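You operate a simulated robot arm through the tools that you are given. There is no shell and no other tool. Be economical: measure what you need, move in short steps, check, and stop when the job is done.

Carry out the task below with a simulated robot arm. There is one attempt and no reset: what you move stays moved.

Task
Set the bead dispenser to 15 ml, dose two portions into the cup and stand it on the rubber mat.

It is judged by the outcome, as a careful person would: the job done as asked, and still so three seconds after it is handed in. It fails if anything else is knocked over, pushed out of place, dropped, spilled or broken.

Robot
A 7-joint arm with a two-finger parallel gripper, fixed in place. Base frame: the origin is at the foot of the arm, x ahead of it, y to its left, z up; the work surface is at about z = 0. Readings come in m, rad, newtons and seconds.
With the tool pointing down near the work surface it reaches from about 0.22 to 0.58 m from the base axis. Its first joint turns from -1.152 to 1.152 rad. Payload 2.5 kg.
Tool frame: the origin (TCP) lies between the finger pads and is the grasp point; the fingertips stand 0.023 m ahead of it; z points along the fingers, y is the line along which they close. The gripper opens to 0.094 m. The fingers are 0.038 m wide and 0.01 m thick; the gripper's body (0.054 by 0.096 m) begins 0.039 m behind the TCP.
Orientation is that of the tool frame in the base frame, as [roll, pitch, yaw] about the fixed x, y, z axes, in that order (R = Rz(yaw) Ry(pitch) Rx(roll)). With the fingers straight down and closing along the base's y, the tool's x points along the base's -x, its y along +y and its z along -z.

Tools
- The arm moves only by the tool drive_tool. Its argument "commands" is text: rows parted by semicolons, each of 7 numbers parted by spaces: the shift along the tool's x, y, z in m, then the turn, a rotation vector about the tool's x, y, z in rad, then the finger opening in m, from 0 to 0.094. In form: x y z rx ry rz fingers; .... A call has 1 to 8 rows; each row is the pose to reach, as a shift and turn from the pose commanded when the call began, along the tool's axes at that moment. A row lasts 0.2 s, in which the tool goes at most 0.05 m and 0.15 rad; a call with a longer step from one row to the next is refused whole, and so is a gripper value outside its range. A pose out of reach is approached as far as the arm can. The call stops where the force on the tool passes 40 N (or 10 N more than at its start, if that is more) or the arm is blocked; 0.2 s more then pass. The fingers move at their own pace (about 0.108 m/s each) and stop on an object; they squeeze with about 39 N. The grip force told is the motor's: it shows also when the fingers shut on nothing. Time passes only in rows, and 0.2 s behind the last, so rows that repeat a pose let the fingers close. The reply holds the time, the measured pose of the TCP, the force on the tool along the base axes, the opening and the grip force, in the units named above and with some noise.
- Cameras (640 x 400 px; columns grow to the right, rows downward): "scene" is fixed at [0.1004, -0.4024, 0.5385]; the picture's right is [0.93, -0.37, 0.00], its down [-0.24, -0.59, -0.77] and it looks along [0.29, 0.72, -0.63] (base axes); focal length 214 px, centre (320, 200). "wrist" rides on the gripper at [0.086, 0.016, -0.075] in the tool frame; the picture's right is [-0.18, 0.98, 0.00], its down [-0.58, -0.11, -0.81] and it looks along [-0.79, -0.15, 0.59] (tool axes); focal length 243 px, centre (320, 200). There is no depth. A picture from a camera that has moved, and an enlarged one, comes with that camera's place and axes in the base frame and with its lens.
- camera(camera): a new picture of that camera. It takes no simulated time.
- zoom(camera, box): a new picture of the part [left, top, right, bottom] of that camera's present view, enlarged. It takes no simulated time.
- close_job(): hands the job in; it is judged then, once.

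Go step by step. Nothing tells you positions but the pictures and the camera data: compare them with the known pose of the tool, close in by small moves and look again before you grip or let go. The budget is 120 turns and 68 pictures, counting those below and the enlarged ones. Unless the task says otherwise, let go and move clear before handing in, and close with one line.

The tools are called after "Request:" by a JSON object that holds its "fn" and its "kwargs". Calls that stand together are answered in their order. drive_tool: Moves the arm, as the interface text tells. Its arguments: {"type":"object","properties":{"commands":{"type":"string"}},"required":["commands"]} The other tools are called the same way: camera (camera) takes a picture; zoom (camera, box) takes an enlarged picture of a part of a camera's view; close_job () hands the job in.

At the start:

```text
t: 0.0
eef_pos: [0.351, 0.0289, 0.5237]
tcp_rot: [3.14, -0.001, -3.141]
wrist_force: [0.4, 0.1, 0.2]
width: 0.094
grip_force: 0.0
```

scene: 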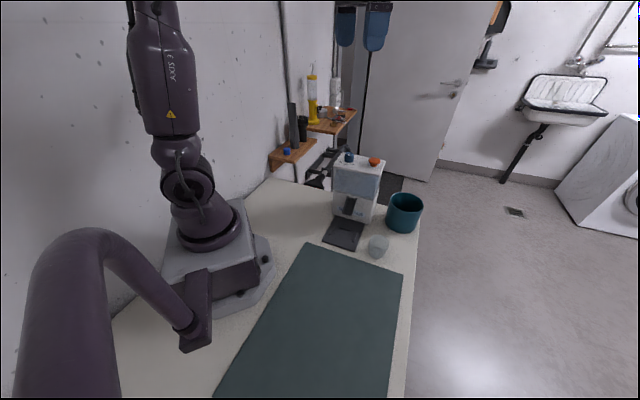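
wrist: 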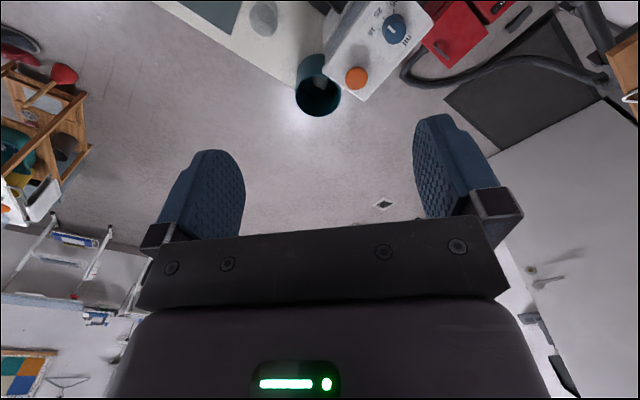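

I see a white dispenser with a blue and an orange control on top, a dark tray, a cup beside it, a teal bin and a green-grey mat. I'll zoom in on the dispenser first.

Request:
{"fn": "zoom", "kwargs": {"camera": "scene", "box": [300, 140, 440, 270]}}

Request:
{"fn": "zoom", "kwargs": {"camera": "wrist", "box": [230, 0, 450, 130]}}

```text
3.08 times, centred on (370, 205) of scene
camera zoom: at [0.1004, -0.4024, 0.5385], right [0.93, -0.37, 0.0], down [-0.24, -0.59, -0.77], along [0.29, 0.72, -0.63], focal length 660 px, centre (166, 185)
```

zoom: 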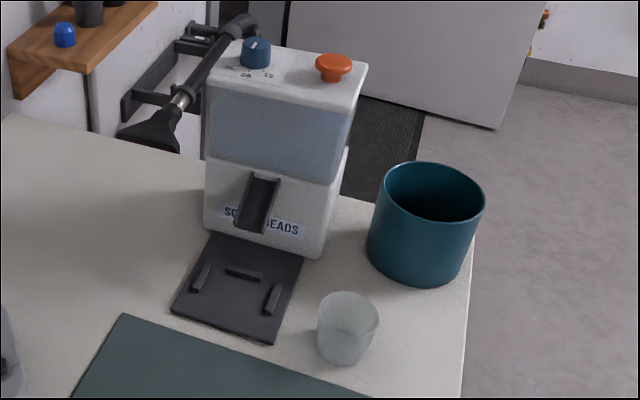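

```text
2.91 times, centred on (340, 65) of wrist
camera zoom: at [0.2644, 0.0458, 0.5997], right [0.18, 0.98, 0.0], down [0.58, -0.11, 0.81], along [0.79, -0.15, -0.59], focal length 706 px, centre (262, 593)
```

zoom: 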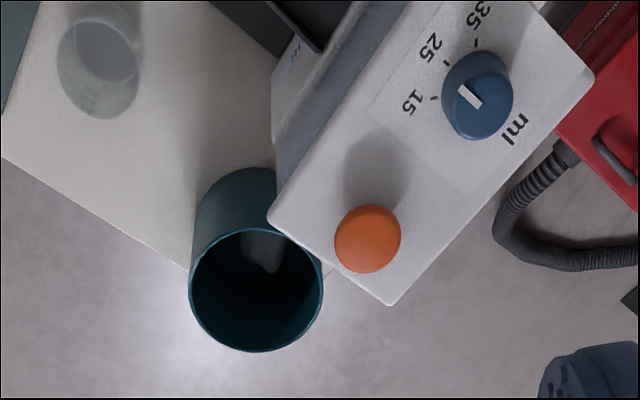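

The knob is at about (0.41, 0.12, 0.21), the button at about (0.46, 0.065, 0.225) and the cup at about (0.42, -0.09). I'll look closer at the dial and at the cup.

Request:
{"fn": "zoom", "kwargs": {"camera": "wrist", "box": [360, 0, 424, 50]}}

Request:
{"fn": "zoom", "kwargs": {"camera": "scene", "box": [335, 180, 405, 265]}}

Request:
{"fn": "zoom", "kwargs": {"camera": "scene", "box": [335, 145, 395, 180]}}

```text
8.00 times, centred on (392, 25) of wrist
camera zoom: at [0.2644, 0.0458, 0.5997], right [0.18, 0.98, 0.0], down [0.58, -0.11, 0.81], along [0.79, -0.15, -0.59], focal length 1941 px, centre (-256, 1600)
```

zoom: 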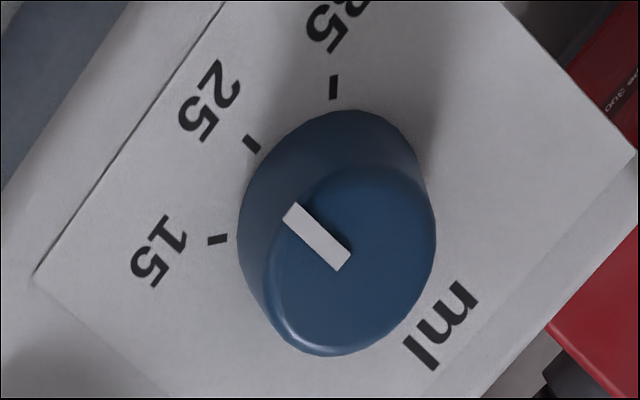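

```text
4.71 times, centred on (370, 222) of scene
camera zoom: at [0.1004, -0.4024, 0.5385], right [0.93, -0.37, 0.0], down [-0.24, -0.59, -0.77], along [0.29, 0.72, -0.63], focal length 1009 px, centre (85, 94)
```

zoom: 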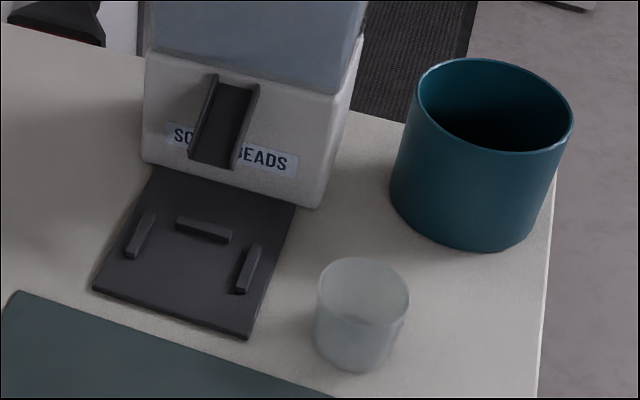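

```text
10.67 times, centred on (365, 162) of scene
camera zoom: at [0.1004, -0.4024, 0.5385], right [0.93, -0.37, 0.0], down [-0.24, -0.59, -0.77], along [0.29, 0.72, -0.63], focal length 2288 px, centre (-160, 600)
```

zoom: 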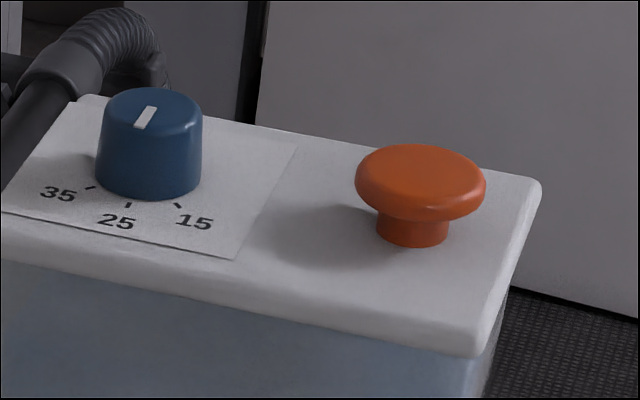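

The pointer faces the front, at 25, and the 15 mark is about 45° counter-clockwise from it seen from above. I'll bring the tool above the knob, pre-rotated by -45° so the turn ends square.

Request:
{"fn": "drive_tool", "kwargs": {"commands": "-0.0104 0.0158 0.0373 0 0 0.131 0.07; -0.0209 0.0316 0.0746 0 0 0.262 0.06; -0.0313 0.0473 0.1118 0 0 0.393 0.06; -0.0418 0.0631 0.149 0 0 0.524 0.06; -0.0522 0.0789 0.186 0 0 0.654 0.06; -0.0627 0.0947 0.2237 0 0 0.785 0.06; -0.0627 0.0947 0.2237 0 0 0.785 0.06"}}

Request:
{"fn": "camera", "kwargs": {"camera": "wrist"}}

Request:
{"fn": "zoom", "kwargs": {"camera": "scene", "box": [310, 110, 400, 190]}}

```text
t: 1.6
eef_pos: [0.4128, 0.1225, 0.3006]
tcp_rot: [3.142, 0.0, 2.356]
wrist_force: [0.8, 0.0, 0.1]
width: 0.0601
grip_force: 0.0
```

```text
60 pictures are left
camera wrist: at [0.364, 0.196, 0.3766], right [0.83, 0.56, 0.0], down [0.33, -0.49, 0.81], along [0.46, -0.67, -0.59], focal length 243 px, centre (320, 200)
```

wrist: 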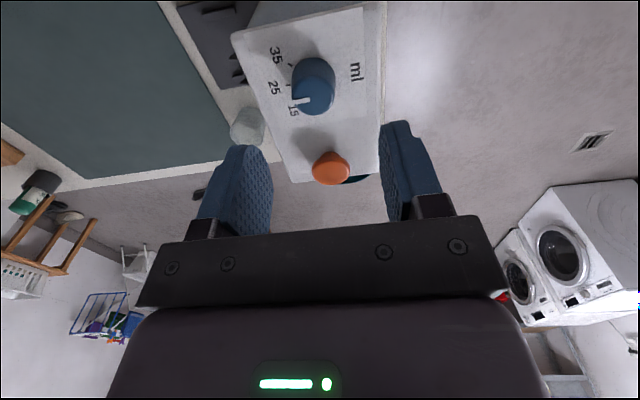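

```text
5.00 times, centred on (355, 150) of scene
camera zoom: at [0.1004, -0.4024, 0.5385], right [0.93, -0.37, 0.0], down [-0.24, -0.59, -0.77], along [0.29, 0.72, -0.63], focal length 1072 px, centre (145, 450)
```

zoom: 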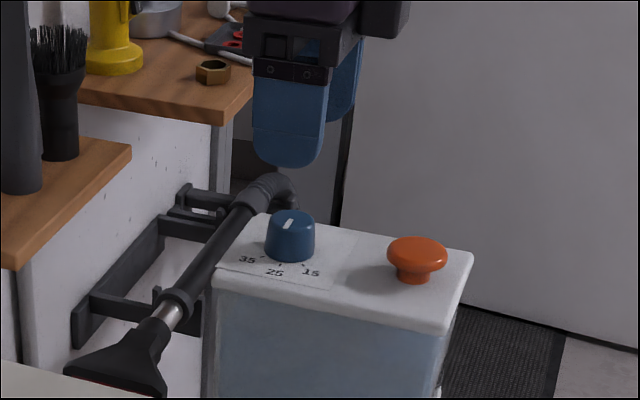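

The tool is over the knob; I'll take a fine reading of the knob position from this closer view.

Request:
{"fn": "zoom", "kwargs": {"camera": "wrist", "box": [230, 30, 390, 190]}}

```text
2.50 times, centred on (310, 110) of wrist
camera zoom: at [0.364, 0.196, 0.3766], right [0.83, 0.56, 0.0], down [0.33, -0.49, 0.81], along [0.46, -0.67, -0.59], focal length 606 px, centre (345, 425)
```

zoom: 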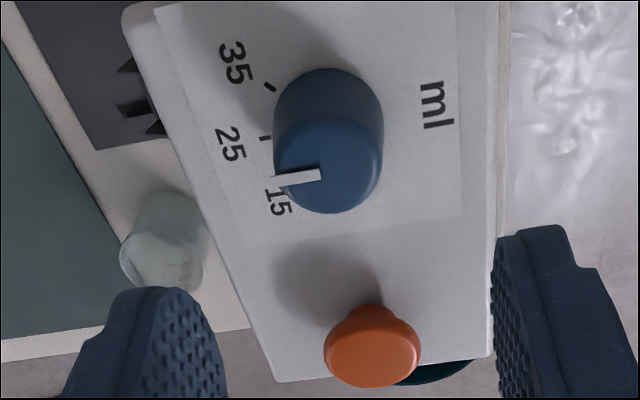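

The knob centre is at about (0.410, 0.122) with its top at about z = 0.229. I'll descend so the fingers straddle the knob, without closing yet.

Request:
{"fn": "drive_tool", "kwargs": {"commands": "0.001 -0.0018 0.03 0 0 0 0.06; 0.001 -0.0018 0.05 0 0 0 0.06; 0.001 -0.0018 0.065 0 0 0 0.06; 0.001 -0.0018 0.067 0 0 0 0.06"}}

Request:
{"fn": "zoom", "kwargs": {"camera": "scene", "box": [320, 130, 390, 180]}}

Request:
{"fn": "camera", "kwargs": {"camera": "wrist"}}

```text
t: 2.6
eef_pos: [0.411, 0.1237, 0.2338]
tcp_rot: [3.14, 0.001, 2.357]
wrist_force: [-0.1, 0.1, 0.0]
width: 0.0601
grip_force: 0.1
```

```text
8.00 times, centred on (355, 155) of scene
camera zoom: at [0.1004, -0.4024, 0.5385], right [0.93, -0.37, 0.0], down [-0.24, -0.59, -0.77], along [0.29, 0.72, -0.63], focal length 1716 px, centre (40, 560)
```

zoom: 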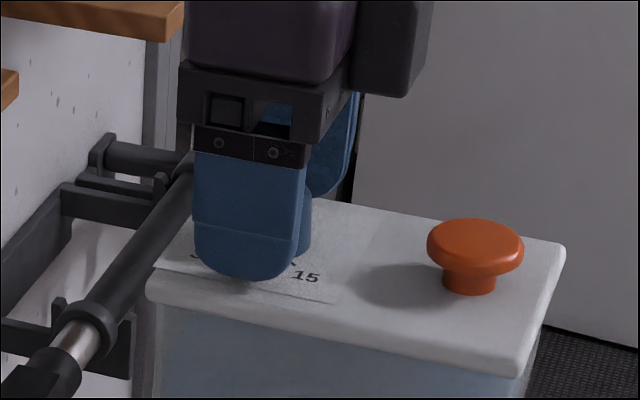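

```text
56 pictures are left
camera wrist: at [0.3609, 0.1961, 0.309], right [0.82, 0.57, 0.0], down [0.33, -0.49, 0.81], along [0.46, -0.66, -0.59], focal length 243 px, centre (320, 200)
```

wrist: 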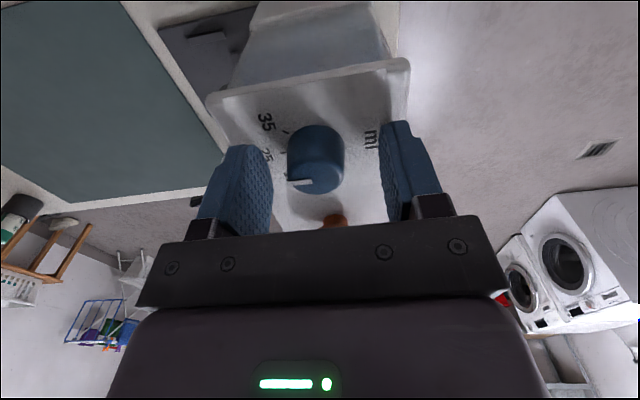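

The knob is centred between the fingers, so I'll close on it.

Request:
{"fn": "drive_tool", "kwargs": {"commands": "0 0 0 0 0 0 0.045; 0 0 0 0 0 0 0.036; 0 0 0 0 0 0 0.025; 0 0 0 0 0 0 0.025"}}

```text
t: 3.6
eef_pos: [0.4094, 0.1214, 0.2329]
tcp_rot: [-3.138, -0.001, 2.357]
wrist_force: [-11.6, -12.5, 6.0]
width: 0.0324
grip_force: 8.6
```

The fingers hold the knob (32 mm), with a side force of about 17 N from a 3 mm offset. I'll shift the commanded pose to relieve it.

Request:
{"fn": "drive_tool", "kwargs": {"commands": "0 -0.0015 0 0 0 0 0.025; 0 -0.0025 0 0 0 0 0.025; 0 -0.0025 0 0 0 0 0.025"}}

```text
t: 4.4
eef_pos: [0.4081, 0.1228, 0.2333]
tcp_rot: [-3.141, 0.0, 2.358]
wrist_force: [-8.2, -10.8, 1.1]
width: 0.0313
grip_force: 7.0
```

There is still about 13 N of side force. I'll shift a bit further the same way.

Request:
{"fn": "drive_tool", "kwargs": {"commands": "0 -0.0015 0 0 0 0 0.025; 0 -0.003 0 0 0 0 0.025; 0 -0.003 0 0 0 0 0.025"}}

Request:
{"fn": "zoom", "kwargs": {"camera": "scene", "box": [320, 130, 440, 270]}}

```text
t: 5.2
eef_pos: [0.4076, 0.1217, 0.2334]
tcp_rot: [3.132, 0.001, 2.36]
wrist_force: [25.3, 13.5, -25.1]
width: 0.0301
grip_force: 45.3
```

```text
2.86 times, centred on (380, 200) of scene
camera zoom: at [0.1006, -0.4023, 0.5385], right [0.93, -0.37, 0.0], down [-0.24, -0.59, -0.77], along [0.29, 0.72, -0.63], focal length 613 px, centre (149, 200)
```

zoom: 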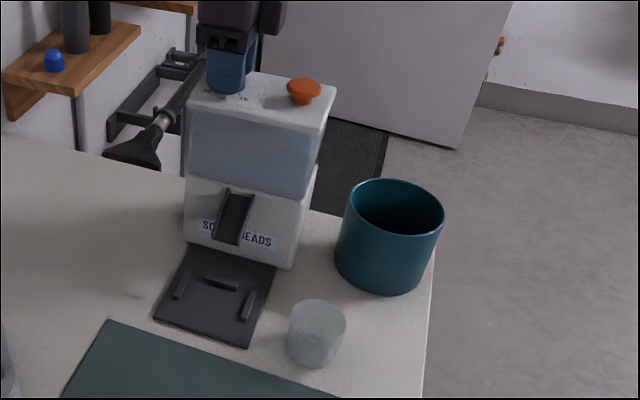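

Both fingers now grip, and the force has swung slightly the other way. I'll ease back about 2 mm.

Request:
{"fn": "drive_tool", "kwargs": {"commands": "0 0.001 0 0 0 0 0.025; 0 0.0018 0 0 0 0 0.025; 0 0.0018 0 0 0 0 0.025"}}

```text
t: 6.0
eef_pos: [0.4082, 0.1223, 0.2337]
tcp_rot: [3.138, 0.002, 2.359]
wrist_force: [19.2, 12.6, -24.4]
width: 0.0297
grip_force: 45.1
```

A sideways and vertical preload remains, so I'll relax further before turning.

Request:
{"fn": "drive_tool", "kwargs": {"commands": "0 0.001 0.0005 0 0 0 0.025; 0 0.0018 0.001 0 0 0 0.025; 0 0.0018 0.001 0 0 0 0.025"}}

```text
t: 6.8
eef_pos: [0.4089, 0.121, 0.2331]
tcp_rot: [-3.139, -0.002, 2.358]
wrist_force: [-6.9, 4.9, 2.3]
width: 0.0297
grip_force: 45.0
```

The preload is gone. I'll begin the turn counter-clockwise.

Request:
{"fn": "drive_tool", "kwargs": {"commands": "0 0 0 0 0 -0.1 0.025; 0 0 0 0 0 -0.2 0.025; 0 0 0 0 0 -0.3 0.025; 0 0 0 0 0 -0.4 0.025; 0 0 0 0 0 -0.4 0.025"}}

Request:
{"fn": "camera", "kwargs": {"camera": "wrist"}}

```text
t: 7.6
eef_pos: [0.4083, 0.1226, 0.2337]
tcp_rot: [-3.139, -0.005, 2.62]
wrist_force: [-2.6, -0.6, 2.1]
width: 0.0297
grip_force: 44.8
stopped in row 3: the force on the tool passed its limit (the readings are from after the stop); the commanded pose is now the measured one
```

```text
54 pictures are left
camera wrist: at [0.3421, 0.1792, 0.3097], right [0.65, 0.76, 0.0], down [0.46, -0.38, 0.8], along [0.61, -0.52, -0.6], focal length 243 px, centre (320, 200)
```

wrist: 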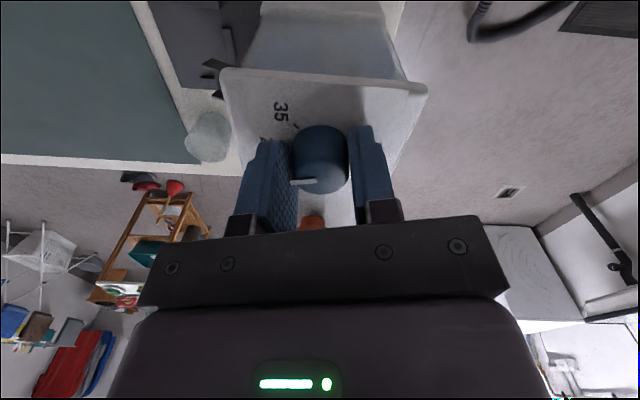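

The knob turned about 0.26 rad with the tool. I'll continue more gently.

Request:
{"fn": "drive_tool", "kwargs": {"commands": "0 0 0 0 0 -0.06 0.025; 0 0 0 0 0 -0.12 0.025; 0 0 0 0 0 -0.18 0.025; 0 0 0 0 0 -0.24 0.025; 0 0 0 0 0 -0.24 0.025"}}

```text
t: 8.8
eef_pos: [0.4077, 0.1215, 0.2332]
tcp_rot: [-3.14, -0.009, 2.86]
wrist_force: [-18.3, -5.9, 20.9]
width: 0.0298
grip_force: 44.9
```

It's turning; I'll finish the remaining 0.28 rad while relieving the preload.

Request:
{"fn": "drive_tool", "kwargs": {"commands": "0.0012 -0.0008 -0.0008 0 0 0 0.025; 0.0012 -0.0008 -0.0008 0 0 -0.06 0.025; 0.0012 -0.0008 -0.0008 0 0 -0.12 0.025; 0.0012 -0.0008 -0.0008 0 0 -0.18 0.025;  0.0012 -0.0008 -0.0008 0 0 -0.24 0.025;  0.0012 -0.0008 -0.0008 0 0 -0.29 0.025; 0.0012 -0.0008 -0.0008 0 0 -0.29 0.025"}}

Request:
{"fn": "camera", "kwargs": {"camera": "wrist"}}

```text
t: 10.4
eef_pos: [0.4085, 0.1206, 0.2337]
tcp_rot: [-3.141, -0.003, -3.136]
wrist_force: [24.2, -5.5, -17.5]
width: 0.0301
grip_force: 45.2
```

```text
53 pictures are left
camera wrist: at [0.3219, 0.1368, 0.3096], right [0.18, 0.98, 0.0], down [0.59, -0.1, 0.8], along [0.79, -0.14, -0.59], focal length 243 px, centre (320, 200)
```

wrist: 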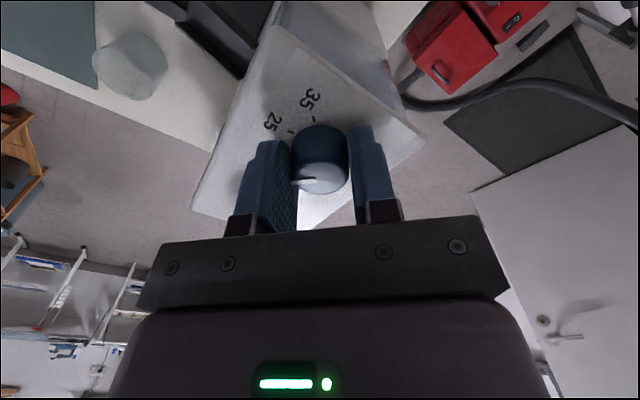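

The turn is complete at about 45°. I'll relieve, open, lift and look at the dial.

Request:
{"fn": "drive_tool", "kwargs": {"commands": "-0.0012 0 0.0006 0 0 0 0.025; -0.0012 0 0.0006 0 0 0 0.05; -0.0012 0 0.0006 0 0 0 0.06; -0.0012 0 -0.02 0 0 0 0.06; 0 0 -0.06 0 0 0 0.06; 0 0 -0.09 0 0 0 0.06"}}

Request:
{"fn": "camera", "kwargs": {"camera": "wrist"}}

Request:
{"fn": "zoom", "kwargs": {"camera": "scene", "box": [335, 145, 395, 180]}}

```text
t: 11.8
eef_pos: [0.4097, 0.1221, 0.323]
tcp_rot: [-3.141, -0.007, -3.133]
wrist_force: [-0.2, 0.2, 0.0]
width: 0.0597
grip_force: 0.1
```

```text
52 pictures are left
camera wrist: at [0.3233, 0.1374, 0.3984], right [0.18, 0.98, 0.0], down [0.59, -0.1, 0.8], along [0.79, -0.14, -0.6], focal length 243 px, centre (320, 200)
```

wrist: 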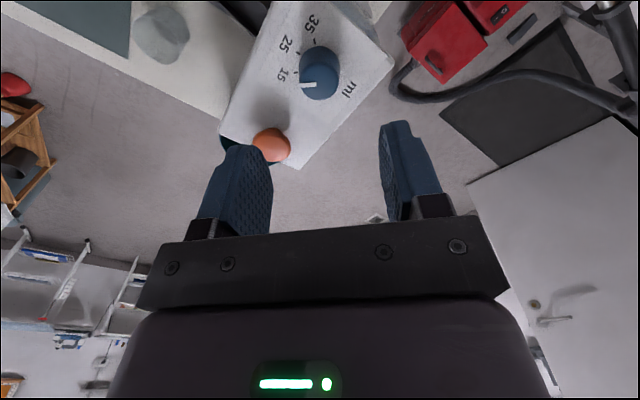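

```text
10.67 times, centred on (365, 162) of scene
camera zoom: at [0.1004, -0.4024, 0.5385], right [0.93, -0.37, 0.0], down [-0.24, -0.59, -0.77], along [0.29, 0.72, -0.63], focal length 2288 px, centre (-160, 600)
```

zoom: 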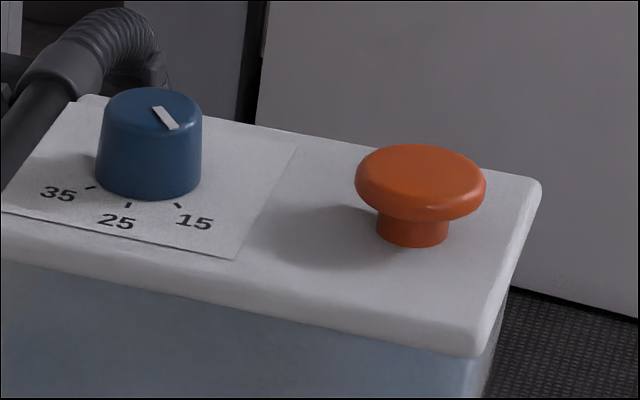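

The dispenser hasn't moved. I'll check the pointer from the wrist camera.

Request:
{"fn": "zoom", "kwargs": {"camera": "wrist", "box": [260, 10, 372, 110]}}

```text
4.00 times, centred on (316, 60) of wrist
camera zoom: at [0.3233, 0.1374, 0.3984], right [0.18, 0.98, 0.0], down [0.59, -0.1, 0.8], along [0.79, -0.14, -0.6], focal length 970 px, centre (336, 760)
```

zoom: 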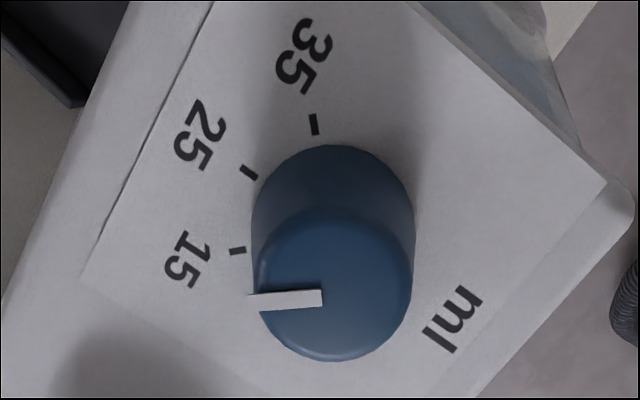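

The pointer is at or very near 15. I'll measure it more precisely from both cameras.

Request:
{"fn": "zoom", "kwargs": {"camera": "scene", "box": [337, 150, 361, 168]}}

Request:
{"fn": "zoom", "kwargs": {"camera": "wrist", "box": [288, 35, 348, 105]}}

```text
16.00 times, centred on (349, 159) of scene
camera zoom: at [0.1004, -0.4024, 0.5385], right [0.93, -0.37, 0.0], down [-0.24, -0.59, -0.77], along [0.29, 0.72, -0.63], focal length 3432 px, centre (-144, 856)
```

zoom: 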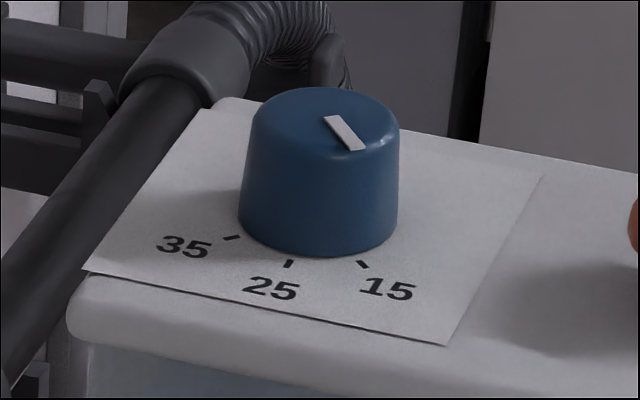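

```text
5.71 times, centred on (318, 70) of wrist
camera zoom: at [0.3233, 0.1374, 0.3984], right [0.18, 0.98, 0.0], down [0.59, -0.1, 0.8], along [0.79, -0.14, -0.6], focal length 1386 px, centre (331, 943)
```

zoom: 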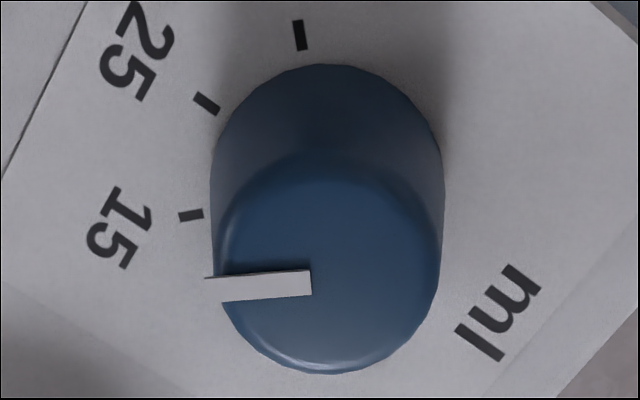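

The pointer reads about 264° and the 15 tick about 270°, so it is roughly 6° short. I'll regrip at the refined axis (0.409, 0.121) and nudge it.

Request:
{"fn": "drive_tool", "kwargs": {"commands": "0.0005 -0.001 0.04 0 0 0 0.06; 0.0005 -0.001 0.075 0 0 0 0.06; 0.0005 -0.001 0.0885 0 0 0 0.05; 0.0005 -0.001 0.0885 0 0 0 0.036; 0.0005 -0.001 0.0885 0 0 0 0.025; 0.0005 -0.001 0.0885 0 0 0 0.025"}}

```text
t: 13.2
eef_pos: [0.4083, 0.1209, 0.2349]
tcp_rot: [3.14, -0.007, -3.133]
wrist_force: [4.9, 8.0, -7.4]
width: 0.0298
grip_force: 45.0
```

Gripped with little side force. I'll turn about 0.1 rad further counter-clockwise.

Request:
{"fn": "drive_tool", "kwargs": {"commands": "0 0 0 0 0 -0.04 0.025; 0 0 0 0 0 -0.08 0.025; 0 0 0 0 0 -0.105 0.025; 0 0 0 0 0 -0.105 0.025"}}

Request:
{"fn": "drive_tool", "kwargs": {"commands": "0 0 0 0 0 0 0.05; 0 0 0 0 0 0 0.06; 0 0 -0.02 0 0 0 0.06; 0 0 -0.06 0 0 0 0.06; 0 0 -0.09 0 0 0 0.06"}}

Request:
{"fn": "zoom", "kwargs": {"camera": "wrist", "box": [270, 10, 350, 105]}}

Request:
{"fn": "zoom", "kwargs": {"camera": "scene", "box": [337, 150, 361, 168]}}

```text
t: 14.2
eef_pos: [0.4075, 0.1202, 0.2347]
tcp_rot: [3.137, -0.007, -3.028]
wrist_force: [12.4, 18.4, -19.0]
width: 0.0299
grip_force: 45.1
```

```text
t: 15.4
eef_pos: [0.4095, 0.1204, 0.3247]
tcp_rot: [3.14, -0.006, -3.028]
wrist_force: [0.3, -0.6, 0.2]
width: 0.06
grip_force: 0.0
```

```text
4.21 times, centred on (310, 58) of wrist
camera zoom: at [0.3224, 0.1269, 0.4013], right [0.07, 1.0, 0.0], down [0.6, -0.04, 0.8], along [0.8, -0.06, -0.6], focal length 1022 px, centre (362, 800)
```

zoom: 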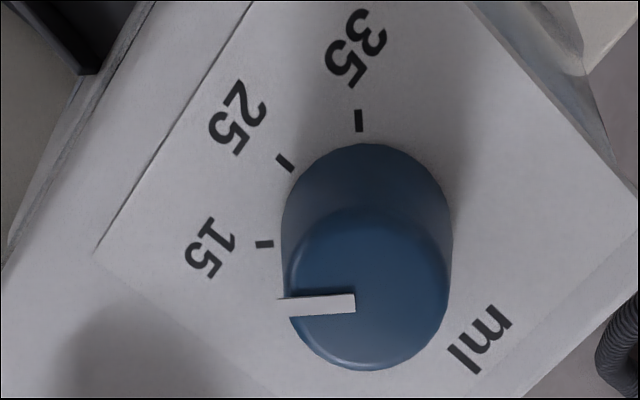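

```text
16.00 times, centred on (349, 159) of scene
camera zoom: at [0.1004, -0.4024, 0.5385], right [0.93, -0.37, 0.0], down [-0.24, -0.59, -0.77], along [0.29, 0.72, -0.63], focal length 3432 px, centre (-144, 856)
```

zoom: 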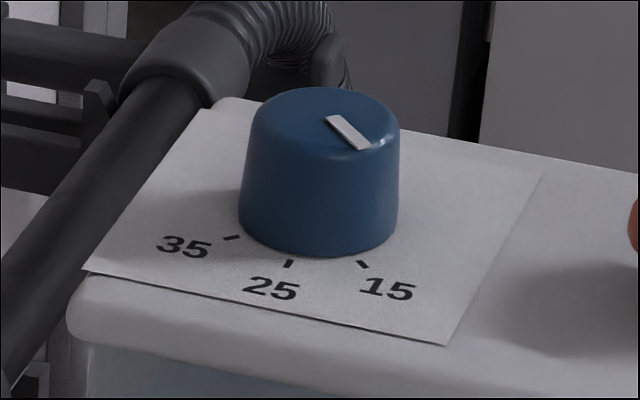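

The pointer is now within about 2–3° of the 15 tick, so that's set. Next is the cup: I'll yaw toward the dispenser's facing direction and move to view it from above.

Request:
{"fn": "drive_tool", "kwargs": {"commands": "0.0113 -0.0367 0 0 0 -0.096 0.06; 0.0226 -0.0735 0 0 0 -0.192 0.07; 0.0339 -0.11 0 0 0 -0.288 0.09; 0.0453 -0.147 0 0 0 -0.384 0.094; 0.0566 -0.1836 0 0 0 -0.48 0.094; 0.0679 -0.22 0.01 0 0 -0.576 0.094; 0.0792 -0.2571 0.02 0 0 -0.672 0.094; 0.0792 -0.2571 0.02 0 0 -0.672 0.094"}}

Request:
{"fn": "camera", "kwargs": {"camera": "wrist"}}

Request:
{"fn": "camera", "kwargs": {"camera": "scene"}}

```text
t: 17.2
eef_pos: [0.36, -0.1435, 0.3052]
tcp_rot: [3.136, -0.006, -2.356]
wrist_force: [-0.1, -0.2, 0.2]
width: 0.0939
grip_force: 0.1
```

```text
45 pictures are left
camera wrist: at [0.2882, -0.1938, 0.3821], right [-0.57, 0.82, 0.0], down [0.49, 0.33, 0.8], along [0.66, 0.46, -0.6], focal length 243 px, centre (320, 200)
```

wrist: 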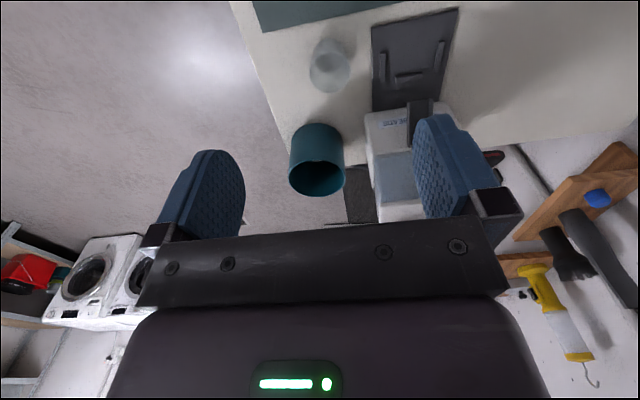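

```text
44 pictures are left
```

scene: 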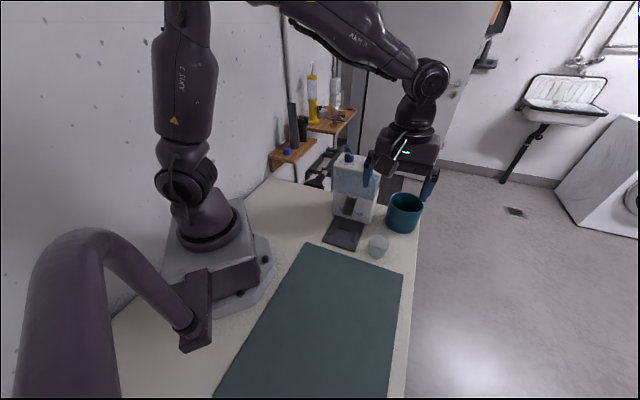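

Both the cup and the tray are visible here. I'll zoom in to measure them.

Request:
{"fn": "zoom", "kwargs": {"camera": "wrist", "box": [290, 0, 470, 140]}}

```text
2.86 times, centred on (380, 70) of wrist
camera zoom: at [0.2882, -0.1938, 0.3821], right [-0.57, 0.82, 0.0], down [0.49, 0.33, 0.8], along [0.66, 0.46, -0.6], focal length 693 px, centre (149, 571)
```

zoom: 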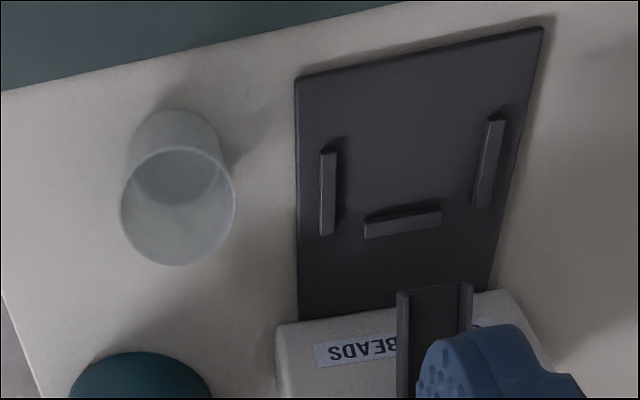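

I put the cup at (0.409, -0.092), 57 mm tall and about 55 mm across. The tray slot is centred near (0.344, 0.003), and the chute lip is at (0.358, 0.013, 0.09). A vertical grip would hit the chute, so I'll tilt the tool 45° toward the dispenser and approach the cup from the front.

Request:
{"fn": "drive_tool", "kwargs": {"commands": "-0.002 0 0.022 0 -0.112 0 0.094; -0.004 0 0.044 0 -0.224 0 0.094; -0.006 0.001 0.066 0 -0.336 0 0.094; -0.008 0.001 0.088 0 -0.449 0 0.094; -0.010 0.001 0.11 0 -0.561 0 0.094; -0.012 0.0018 0.132 0 -0.673 0 0.094; -0.0145 0.0018 0.155 0 -0.785 0 0.094; -0.0145 0.0018 0.155 0 -0.785 0 0.094"}}

Request:
{"fn": "camera", "kwargs": {"camera": "scene"}}

Request:
{"fn": "camera", "kwargs": {"camera": "wrist"}}

```text
t: 19.0
eef_pos: [0.3641, -0.1326, 0.1507]
tcp_rot: [3.133, 0.781, -2.361]
wrist_force: [-1.0, 0.2, -0.5]
width: 0.0939
grip_force: 0.0
```

```text
42 pictures are left
```

scene: 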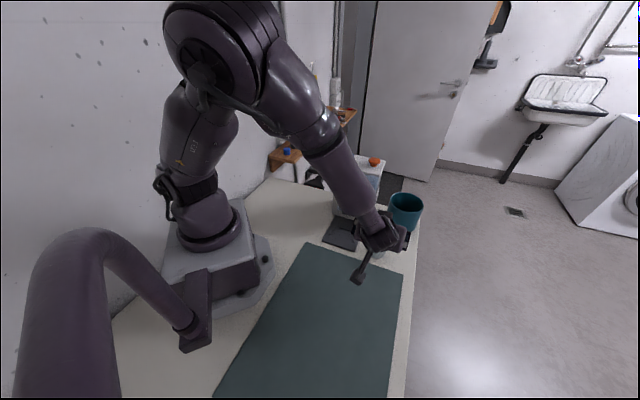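

```text
41 pictures are left
camera wrist: at [0.2726, -0.2015, 0.1439], right [-0.6, 0.79, 0.13], down [-0.03, -0.19, 0.98], along [0.8, 0.59, 0.14], focal length 243 px, centre (320, 200)
```

wrist: 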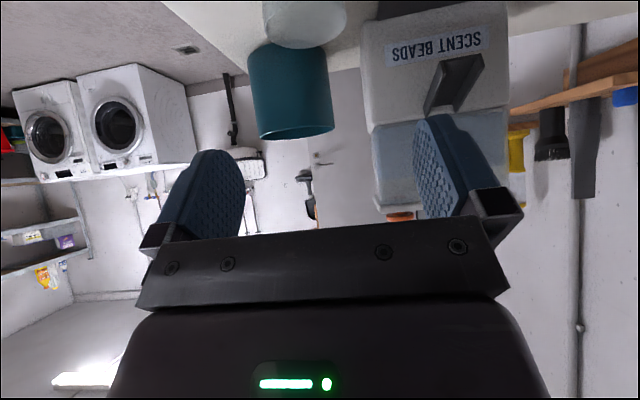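

The tool is tilted and in line with the cup. I'll move most of the way in and check.

Request:
{"fn": "drive_tool", "kwargs": {"commands": "0.0313 -0.003 0.01 0 0 0 0.094; 0.0313 -0.003 0.04 0 0 0 0.094; 0.0313 -0.003 0.065 0 0 0 0.094; 0.0313 -0.003 0.08 0 0 0 0.094; 0.0313 -0.003 0.08 0 0 0 0.094"}}

Request:
{"fn": "zoom", "kwargs": {"camera": "scene", "box": [310, 180, 450, 300]}}

Request:
{"fn": "camera", "kwargs": {"camera": "wrist"}}

```text
t: 20.2
eef_pos: [0.3907, -0.1108, 0.0693]
tcp_rot: [3.133, 0.781, -2.362]
wrist_force: [-1.0, -0.4, 0.1]
width: 0.0941
grip_force: 0.0
```

```text
3.33 times, centred on (380, 240) of scene
camera zoom: at [0.1004, -0.4024, 0.5385], right [0.93, -0.37, 0.0], down [-0.24, -0.59, -0.77], along [0.29, 0.72, -0.63], focal length 715 px, centre (120, 67)
```

zoom: 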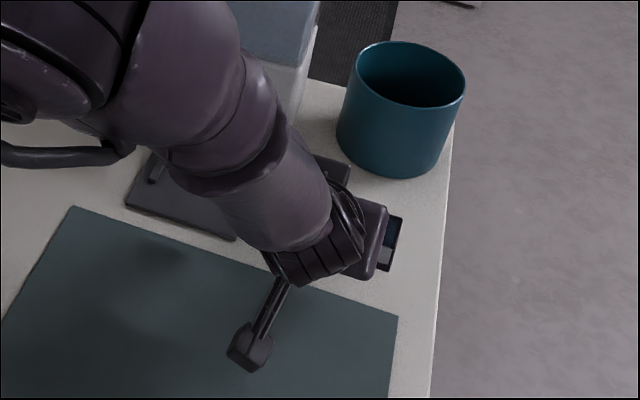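

```text
39 pictures are left
camera wrist: at [0.2982, -0.1803, 0.0635], right [-0.6, 0.79, 0.13], down [-0.03, -0.19, 0.98], along [0.8, 0.59, 0.14], focal length 243 px, centre (320, 200)
```

wrist: 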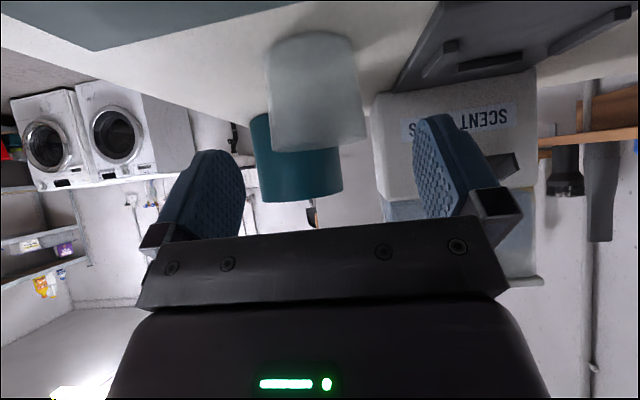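

The cup is centred between the fingers. I'll make the final 3.5 cm approach before closing.

Request:
{"fn": "drive_tool", "kwargs": {"commands": "-0.0015 -0.001 0.015 0 0 0 0.094; -0.0015 -0.001 0.028 0 0 0 0.094; -0.0015 -0.001 0.0345 0 0 0 0.094; -0.0015 -0.001 0.0345 0 0 0 0.094"}}

Request:
{"fn": "camera", "kwargs": {"camera": "wrist"}}

Request:
{"fn": "zoom", "kwargs": {"camera": "scene", "box": [310, 180, 450, 300]}}

```text
t: 21.2
eef_pos: [0.4088, -0.0935, 0.0488]
tcp_rot: [3.134, 0.781, -2.361]
wrist_force: [1.4, 1.0, 0.4]
width: 0.094
grip_force: 0.1
```

```text
38 pictures are left
camera wrist: at [0.3181, -0.1622, 0.0426], right [-0.6, 0.79, 0.13], down [-0.03, -0.19, 0.98], along [0.8, 0.59, 0.14], focal length 243 px, centre (320, 200)
```

wrist: 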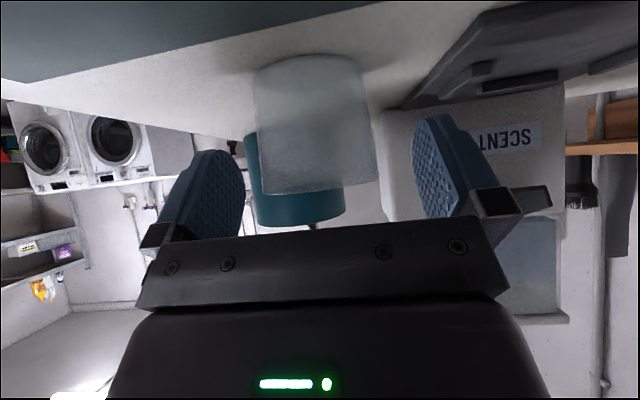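

```text
3.33 times, centred on (380, 240) of scene
camera zoom: at [0.1004, -0.4024, 0.5385], right [0.93, -0.37, 0.0], down [-0.24, -0.59, -0.77], along [0.29, 0.72, -0.63], focal length 715 px, centre (120, 67)
```

zoom: 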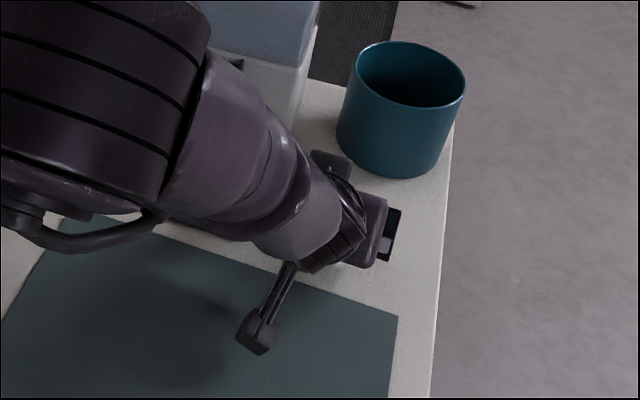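

The cup sits between the fingers. I'll close on it.

Request:
{"fn": "drive_tool", "kwargs": {"commands": "0 0 0 0 0 0 0.07; 0 0 0 0 0 0 0.06; 0 0 0 0 0 0 0.054; 0 0 0 0 0 0 0.05; 0 0 0 0 0 0 0.05"}}

Request:
{"fn": "camera", "kwargs": {"camera": "wrist"}}

```text
t: 22.4
eef_pos: [0.4098, -0.093, 0.0496]
tcp_rot: [3.134, 0.779, -2.361]
wrist_force: [-0.4, 0.1, -0.7]
width: 0.0517
grip_force: 39.0
```

```text
36 pictures are left
camera wrist: at [0.318, -0.1623, 0.0426], right [-0.6, 0.79, 0.13], down [-0.03, -0.19, 0.98], along [0.8, 0.59, 0.14], focal length 243 px, centre (320, 200)
```

wrist: 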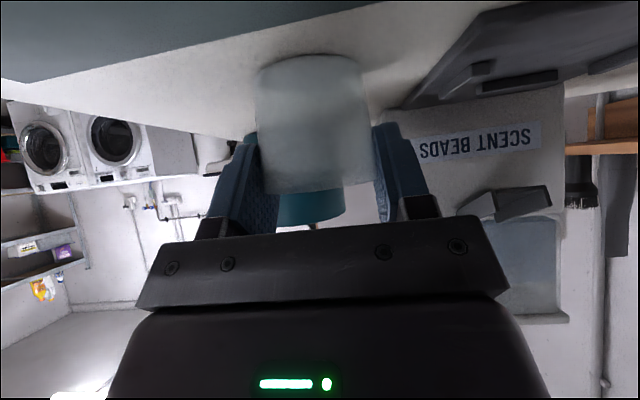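

The cup is held (52 mm wide at the pads). I'll lift it about 3.5 cm and carry it level to a point in front of the tray.

Request:
{"fn": "drive_tool", "kwargs": {"commands": "-0.0125 0 -0.0125 0 0 0 0.05; -0.0247 0 -0.0247 0 0 0 0.05; -0.0142 0.0286 -0.0352 0 0 0 0.05; -0.0037 0.0572 -0.0457 0 0 0 0.05; 0.0068 0.0858 -0.0562 0 0 0 0.05; 0.0173 0.1145 -0.0667 0 0 0 0.05; 0.0173 0.1145 -0.0667 0 0 0 0.05"}}

Request:
{"fn": "camera", "kwargs": {"camera": "wrist"}}

Request:
{"fn": "camera", "kwargs": {"camera": "scene"}}

```text
t: 24.0
eef_pos: [0.3023, -0.0736, 0.1043]
tcp_rot: [3.131, 0.779, -2.361]
wrist_force: [-0.1, -0.5, -0.6]
width: 0.0519
grip_force: 39.1
out of reach, approached as far as the arm can: row 5, 6, 7
```

```text
35 pictures are left
camera wrist: at [0.2102, -0.142, 0.0971], right [-0.6, 0.79, 0.14], down [-0.02, -0.19, 0.98], along [0.8, 0.59, 0.13], focal length 243 px, centre (320, 200)
```

wrist: 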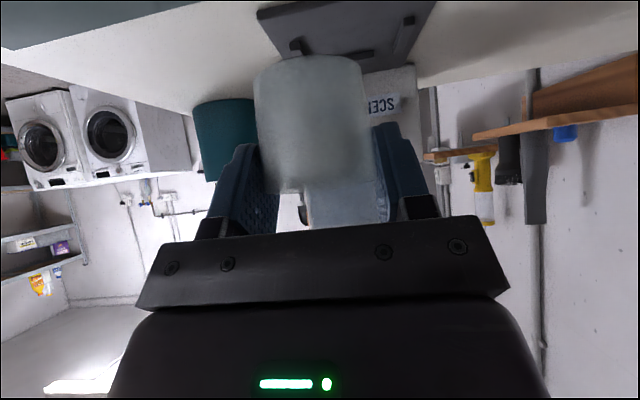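

```text
34 pictures are left
```

scene: 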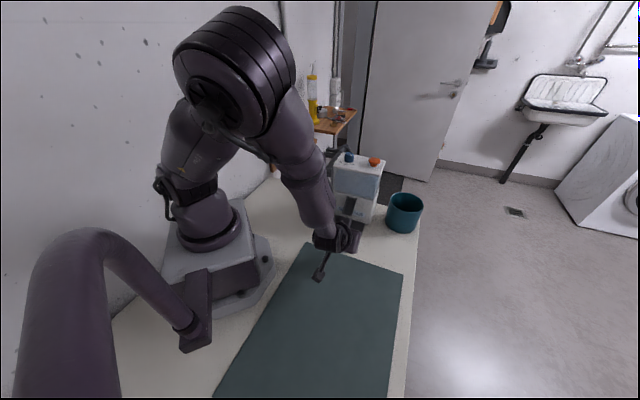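

The arm reached a limit close to its base, and the cup is still held level. I'll head toward the slot, where the reach is better, staying clear of the chute.

Request:
{"fn": "drive_tool", "kwargs": {"commands": "-0.0073 0.0037 0.0163 0 0 0 0.05; -0.0147 0.0075 0.0327 0 0 0 0.05; -0.022 0.0112 0.049 0 0 0 0.05; -0.022 0.0112 0.049 0 0 0 0.05"}}

```text
t: 25.0
eef_pos: [0.3124, -0.0458, 0.0891]
tcp_rot: [3.026, 0.773, -2.428]
wrist_force: [-0.2, -0.5, 0.1]
width: 0.0518
grip_force: 39.6
out of reach, approached as far as the arm can: row 1, 2, 3, 4
```

This tilt is out of reach near the slot and the wrist is starting to roll. I'll back off the same way, set the cup down where it came from, and regrasp at a smaller tilt (about 20°), which still clears the chute.

Request:
{"fn": "drive_tool", "kwargs": {"commands": "0.011 -0.0056 -0.0245 0 0 0 0.05; 0.022 -0.0112 -0.049 0 0 0 0.05; 0.022 -0.0112 -0.049 0 0 0 0.05"}}

```text
t: 25.8
eef_pos: [0.2864, -0.0912, 0.1068]
tcp_rot: [3.028, 0.774, -2.429]
wrist_force: [-0.2, 0.1, 0.1]
width: 0.0514
grip_force: 39.3
```

I'm back clear with a slight roll. I'll restore the orientation and return above the original spot at height.

Request:
{"fn": "drive_tool", "kwargs": {"commands": "-0.0162 -0.0223 0.014 0.0145 -0.0005 -0.012 0.05; -0.0324 -0.0447 0.0281 0.029 -0.001 -0.0245 0.05; -0.0485 -0.067 0.0421 0.0435 -0.0015 -0.037 0.05; -0.0647 -0.0893 0.0562 0.058 -0.002 -0.049 0.05; -0.0647 -0.0893 0.0562 0.058 -0.002 -0.049 0.05"}}

Request:
{"fn": "camera", "kwargs": {"camera": "wrist"}}

```text
t: 27.0
eef_pos: [0.4111, -0.0932, 0.1033]
tcp_rot: [3.133, 0.777, -2.359]
wrist_force: [-0.7, -0.2, -0.6]
width: 0.0518
grip_force: 38.7
```

```text
33 pictures are left
camera wrist: at [0.3195, -0.163, 0.0964], right [-0.6, 0.79, 0.14], down [-0.03, -0.19, 0.98], along [0.8, 0.59, 0.13], focal length 243 px, centre (320, 200)
```

wrist: 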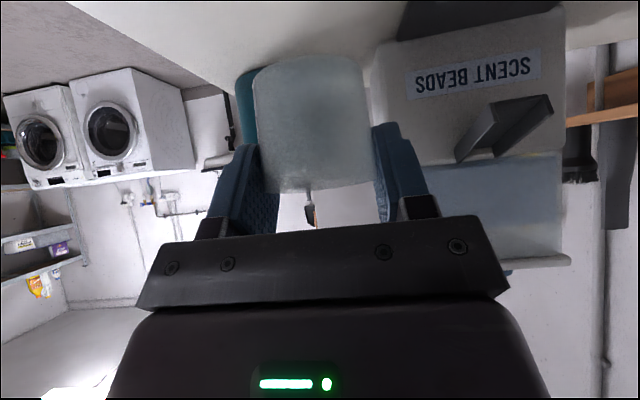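

Orientation is restored and the cup is unchanged in the grip. I'll lower it straight onto the table.

Request:
{"fn": "drive_tool", "kwargs": {"commands": "0.015 0 0.015 0 0 0 0.05; 0.028 0 0.028 0 0 0 0.05; 0.035 0 0.035 0 0 0 0.05; 0.0372 0 0.0372 0 0 0 0.05; 0.0372 0 0.0372 0 0 0 0.05"}}

```text
t: 28.2
eef_pos: [0.4108, -0.0955, 0.0536]
tcp_rot: [3.133, 0.778, -2.36]
wrist_force: [0.3, -0.3, 0.7]
width: 0.052
grip_force: 39.5
```

Request:
{"fn": "drive_tool", "kwargs": {"commands": "0.001 0 0.001 0 0 0 0.05; 0.002 0 0.002 0 0 0 0.05; 0.0025 0 0.0025 0 0 0 0.05; 0.0025 0 0.0025 0 0 0 0.05"}}

```text
t: 29.2
eef_pos: [0.4107, -0.0929, 0.0487]
tcp_rot: [3.133, 0.779, -2.36]
wrist_force: [-1.1, -0.3, 2.3]
width: 0.0515
grip_force: 38.8
```

There's light table contact. I'll release and back out along the approach line.

Request:
{"fn": "drive_tool", "kwargs": {"commands": "0 0 0 0 0 0 0.07; 0 0 0 0 0 0 0.094; 0 0 0 0 0 0 0.094; 0 0 -0.03 0 0 0 0.094; 0 0 -0.07 0 0 0 0.094; 0 0 -0.11 0 0 0 0.094; 0 0 -0.11 0 0 0 0.094"}}

Request:
{"fn": "camera", "kwargs": {"camera": "wrist"}}

```text
t: 30.8
eef_pos: [0.3543, -0.151, 0.1276]
tcp_rot: [3.132, 0.779, -2.36]
wrist_force: [-0.1, 0.1, 0.4]
width: 0.094
grip_force: 0.0
```

```text
32 pictures are left
camera wrist: at [0.2634, -0.2206, 0.1211], right [-0.6, 0.79, 0.14], down [-0.03, -0.19, 0.98], along [0.8, 0.59, 0.13], focal length 243 px, centre (320, 200)
```

wrist: 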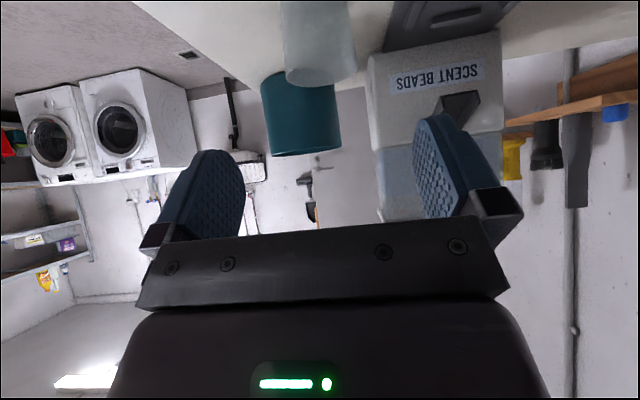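

The cup stands upright. I'll reduce the tilt to about 20° and move to a pre-grasp above it.

Request:
{"fn": "drive_tool", "kwargs": {"commands": "-0.0089 0.0002 0.0063 0 0.108 0 0.094; -0.0178 0.0005 0.0126 0 0.216 0 0.094; -0.0267 0.0007 0.0188 0 0.324 0 0.094; -0.0356 0.0009 0.0251 0 0.43 0 0.094; -0.0356 0.0009 0.0251 0 0.43 0 0.094"}}

Request:
{"fn": "camera", "kwargs": {"camera": "wrist"}}

```text
t: 32.0
eef_pos: [0.3852, -0.1196, 0.1347]
tcp_rot: [3.133, 0.346, -2.356]
wrist_force: [-0.2, 0.1, 0.0]
width: 0.0942
grip_force: 0.0
```

```text
31 pictures are left
camera wrist: at [0.2998, -0.1823, 0.1761], right [-0.57, 0.82, 0.07], down [0.27, 0.11, 0.96], along [0.77, 0.57, -0.29], focal length 243 px, centre (320, 200)
```

wrist: 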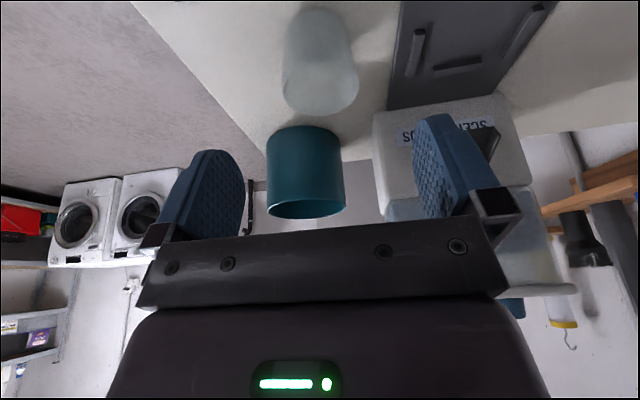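

The cup is in line. I'll descend around it along the tool axis.

Request:
{"fn": "drive_tool", "kwargs": {"commands": "0.005 0.0006 0.03 0 0 0 0.094; 0.0052 0.0006 0.055 0 0 0 0.094; 0.0052 0.0006 0.075 0 0 0 0.094; 0.0052 0.0006 0.087 0 0 0 0.094; 0.0052 0.0006 0.0915 0 0 0 0.094; 0.0052 0.0006 0.0915 0 0 0 0.094"}}

Request:
{"fn": "camera", "kwargs": {"camera": "wrist"}}

```text
t: 33.4
eef_pos: [0.4053, -0.0986, 0.0473]
tcp_rot: [3.135, 0.346, -2.358]
wrist_force: [0.1, -0.7, -1.1]
width: 0.0938
grip_force: 0.1
```

```text
30 pictures are left
camera wrist: at [0.3193, -0.1631, 0.0898], right [-0.57, 0.82, 0.07], down [0.27, 0.11, 0.96], along [0.77, 0.57, -0.29], focal length 243 px, centre (320, 200)
```

wrist: 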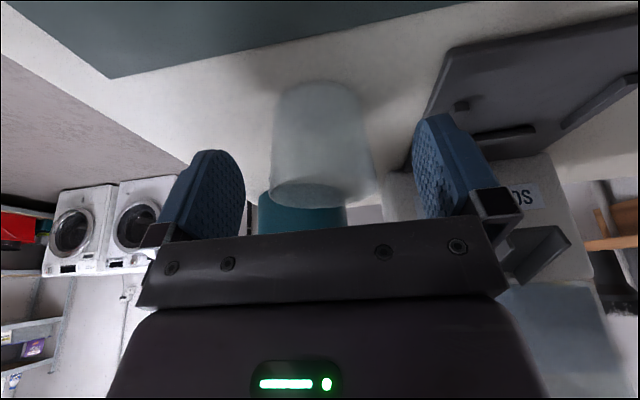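

Good placement, so I'll close and lift slightly.

Request:
{"fn": "drive_tool", "kwargs": {"commands": "0 0 0 0 0 0 0.07; 0 0 0 0 0 0 0.06; 0 0 0 0 0 0 0.054; 0 0 0 0 0 0 0.05; 0 0 0 0 0 0 0.05; -0.0068 0 -0.0188 0 0 0 0.05; -0.0119 0 -0.0329 0 0 0 0.05; -0.0119 0 -0.0329 0 0 0 0.05"}}

Request:
{"fn": "camera", "kwargs": {"camera": "wrist"}}

```text
t: 35.2
eef_pos: [0.4031, -0.0971, 0.083]
tcp_rot: [3.135, 0.349, -2.356]
wrist_force: [-0.8, 0.6, -0.2]
width: 0.0516
grip_force: 38.7
```

```text
29 pictures are left
camera wrist: at [0.3176, -0.1626, 0.1241], right [-0.57, 0.82, 0.07], down [0.27, 0.11, 0.96], along [0.77, 0.57, -0.29], focal length 243 px, centre (320, 200)
```

wrist: 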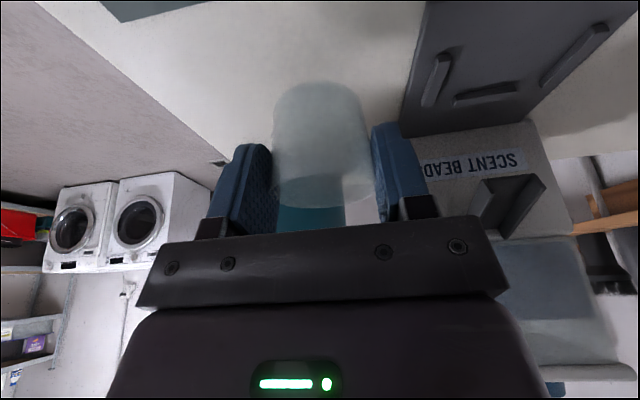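

The cup is held level. I'll carry it to the front of the slot.

Request:
{"fn": "drive_tool", "kwargs": {"commands": "0.0057 0.0284 -0.0021 0 0 0 0.05; 0.0115 0.0568 -0.0042 0 0 0 0.05; 0.0172 0.0851 -0.0062 0 0 0 0.05; 0.0229 0.1135 -0.0083 0 0 0 0.05; 0.0229 0.1135 -0.0083 0 0 0 0.05"}}

Request:
{"fn": "camera", "kwargs": {"camera": "wrist"}}

Request:
{"fn": "zoom", "kwargs": {"camera": "scene", "box": [290, 150, 430, 280]}}

```text
t: 36.4
eef_pos: [0.3093, -0.0388, 0.0854]
tcp_rot: [3.134, 0.349, -2.356]
wrist_force: [0.7, 0.8, -0.1]
width: 0.052
grip_force: 38.9
```

```text
28 pictures are left
camera wrist: at [0.2226, -0.1025, 0.1268], right [-0.57, 0.82, 0.07], down [0.27, 0.11, 0.96], along [0.77, 0.57, -0.29], focal length 243 px, centre (320, 200)
```

wrist: 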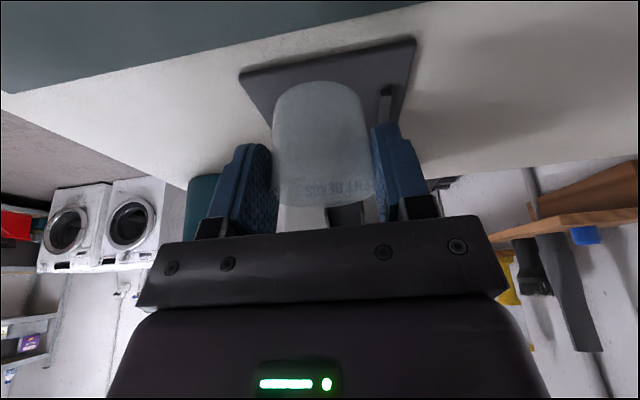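

```text
3.08 times, centred on (360, 215) of scene
camera zoom: at [0.1004, -0.4024, 0.5385], right [0.93, -0.37, 0.0], down [-0.24, -0.59, -0.77], along [0.29, 0.72, -0.63], focal length 660 px, centre (197, 154)
```

zoom: 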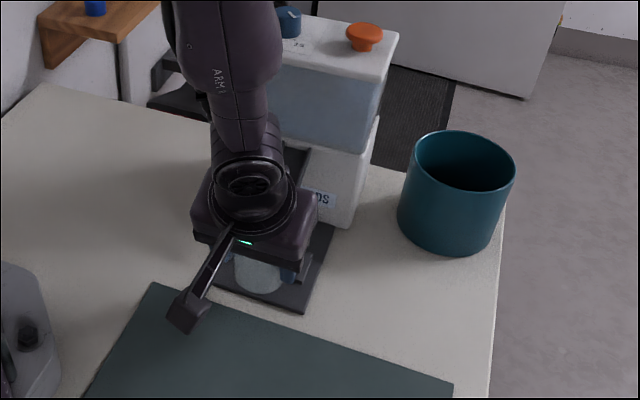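

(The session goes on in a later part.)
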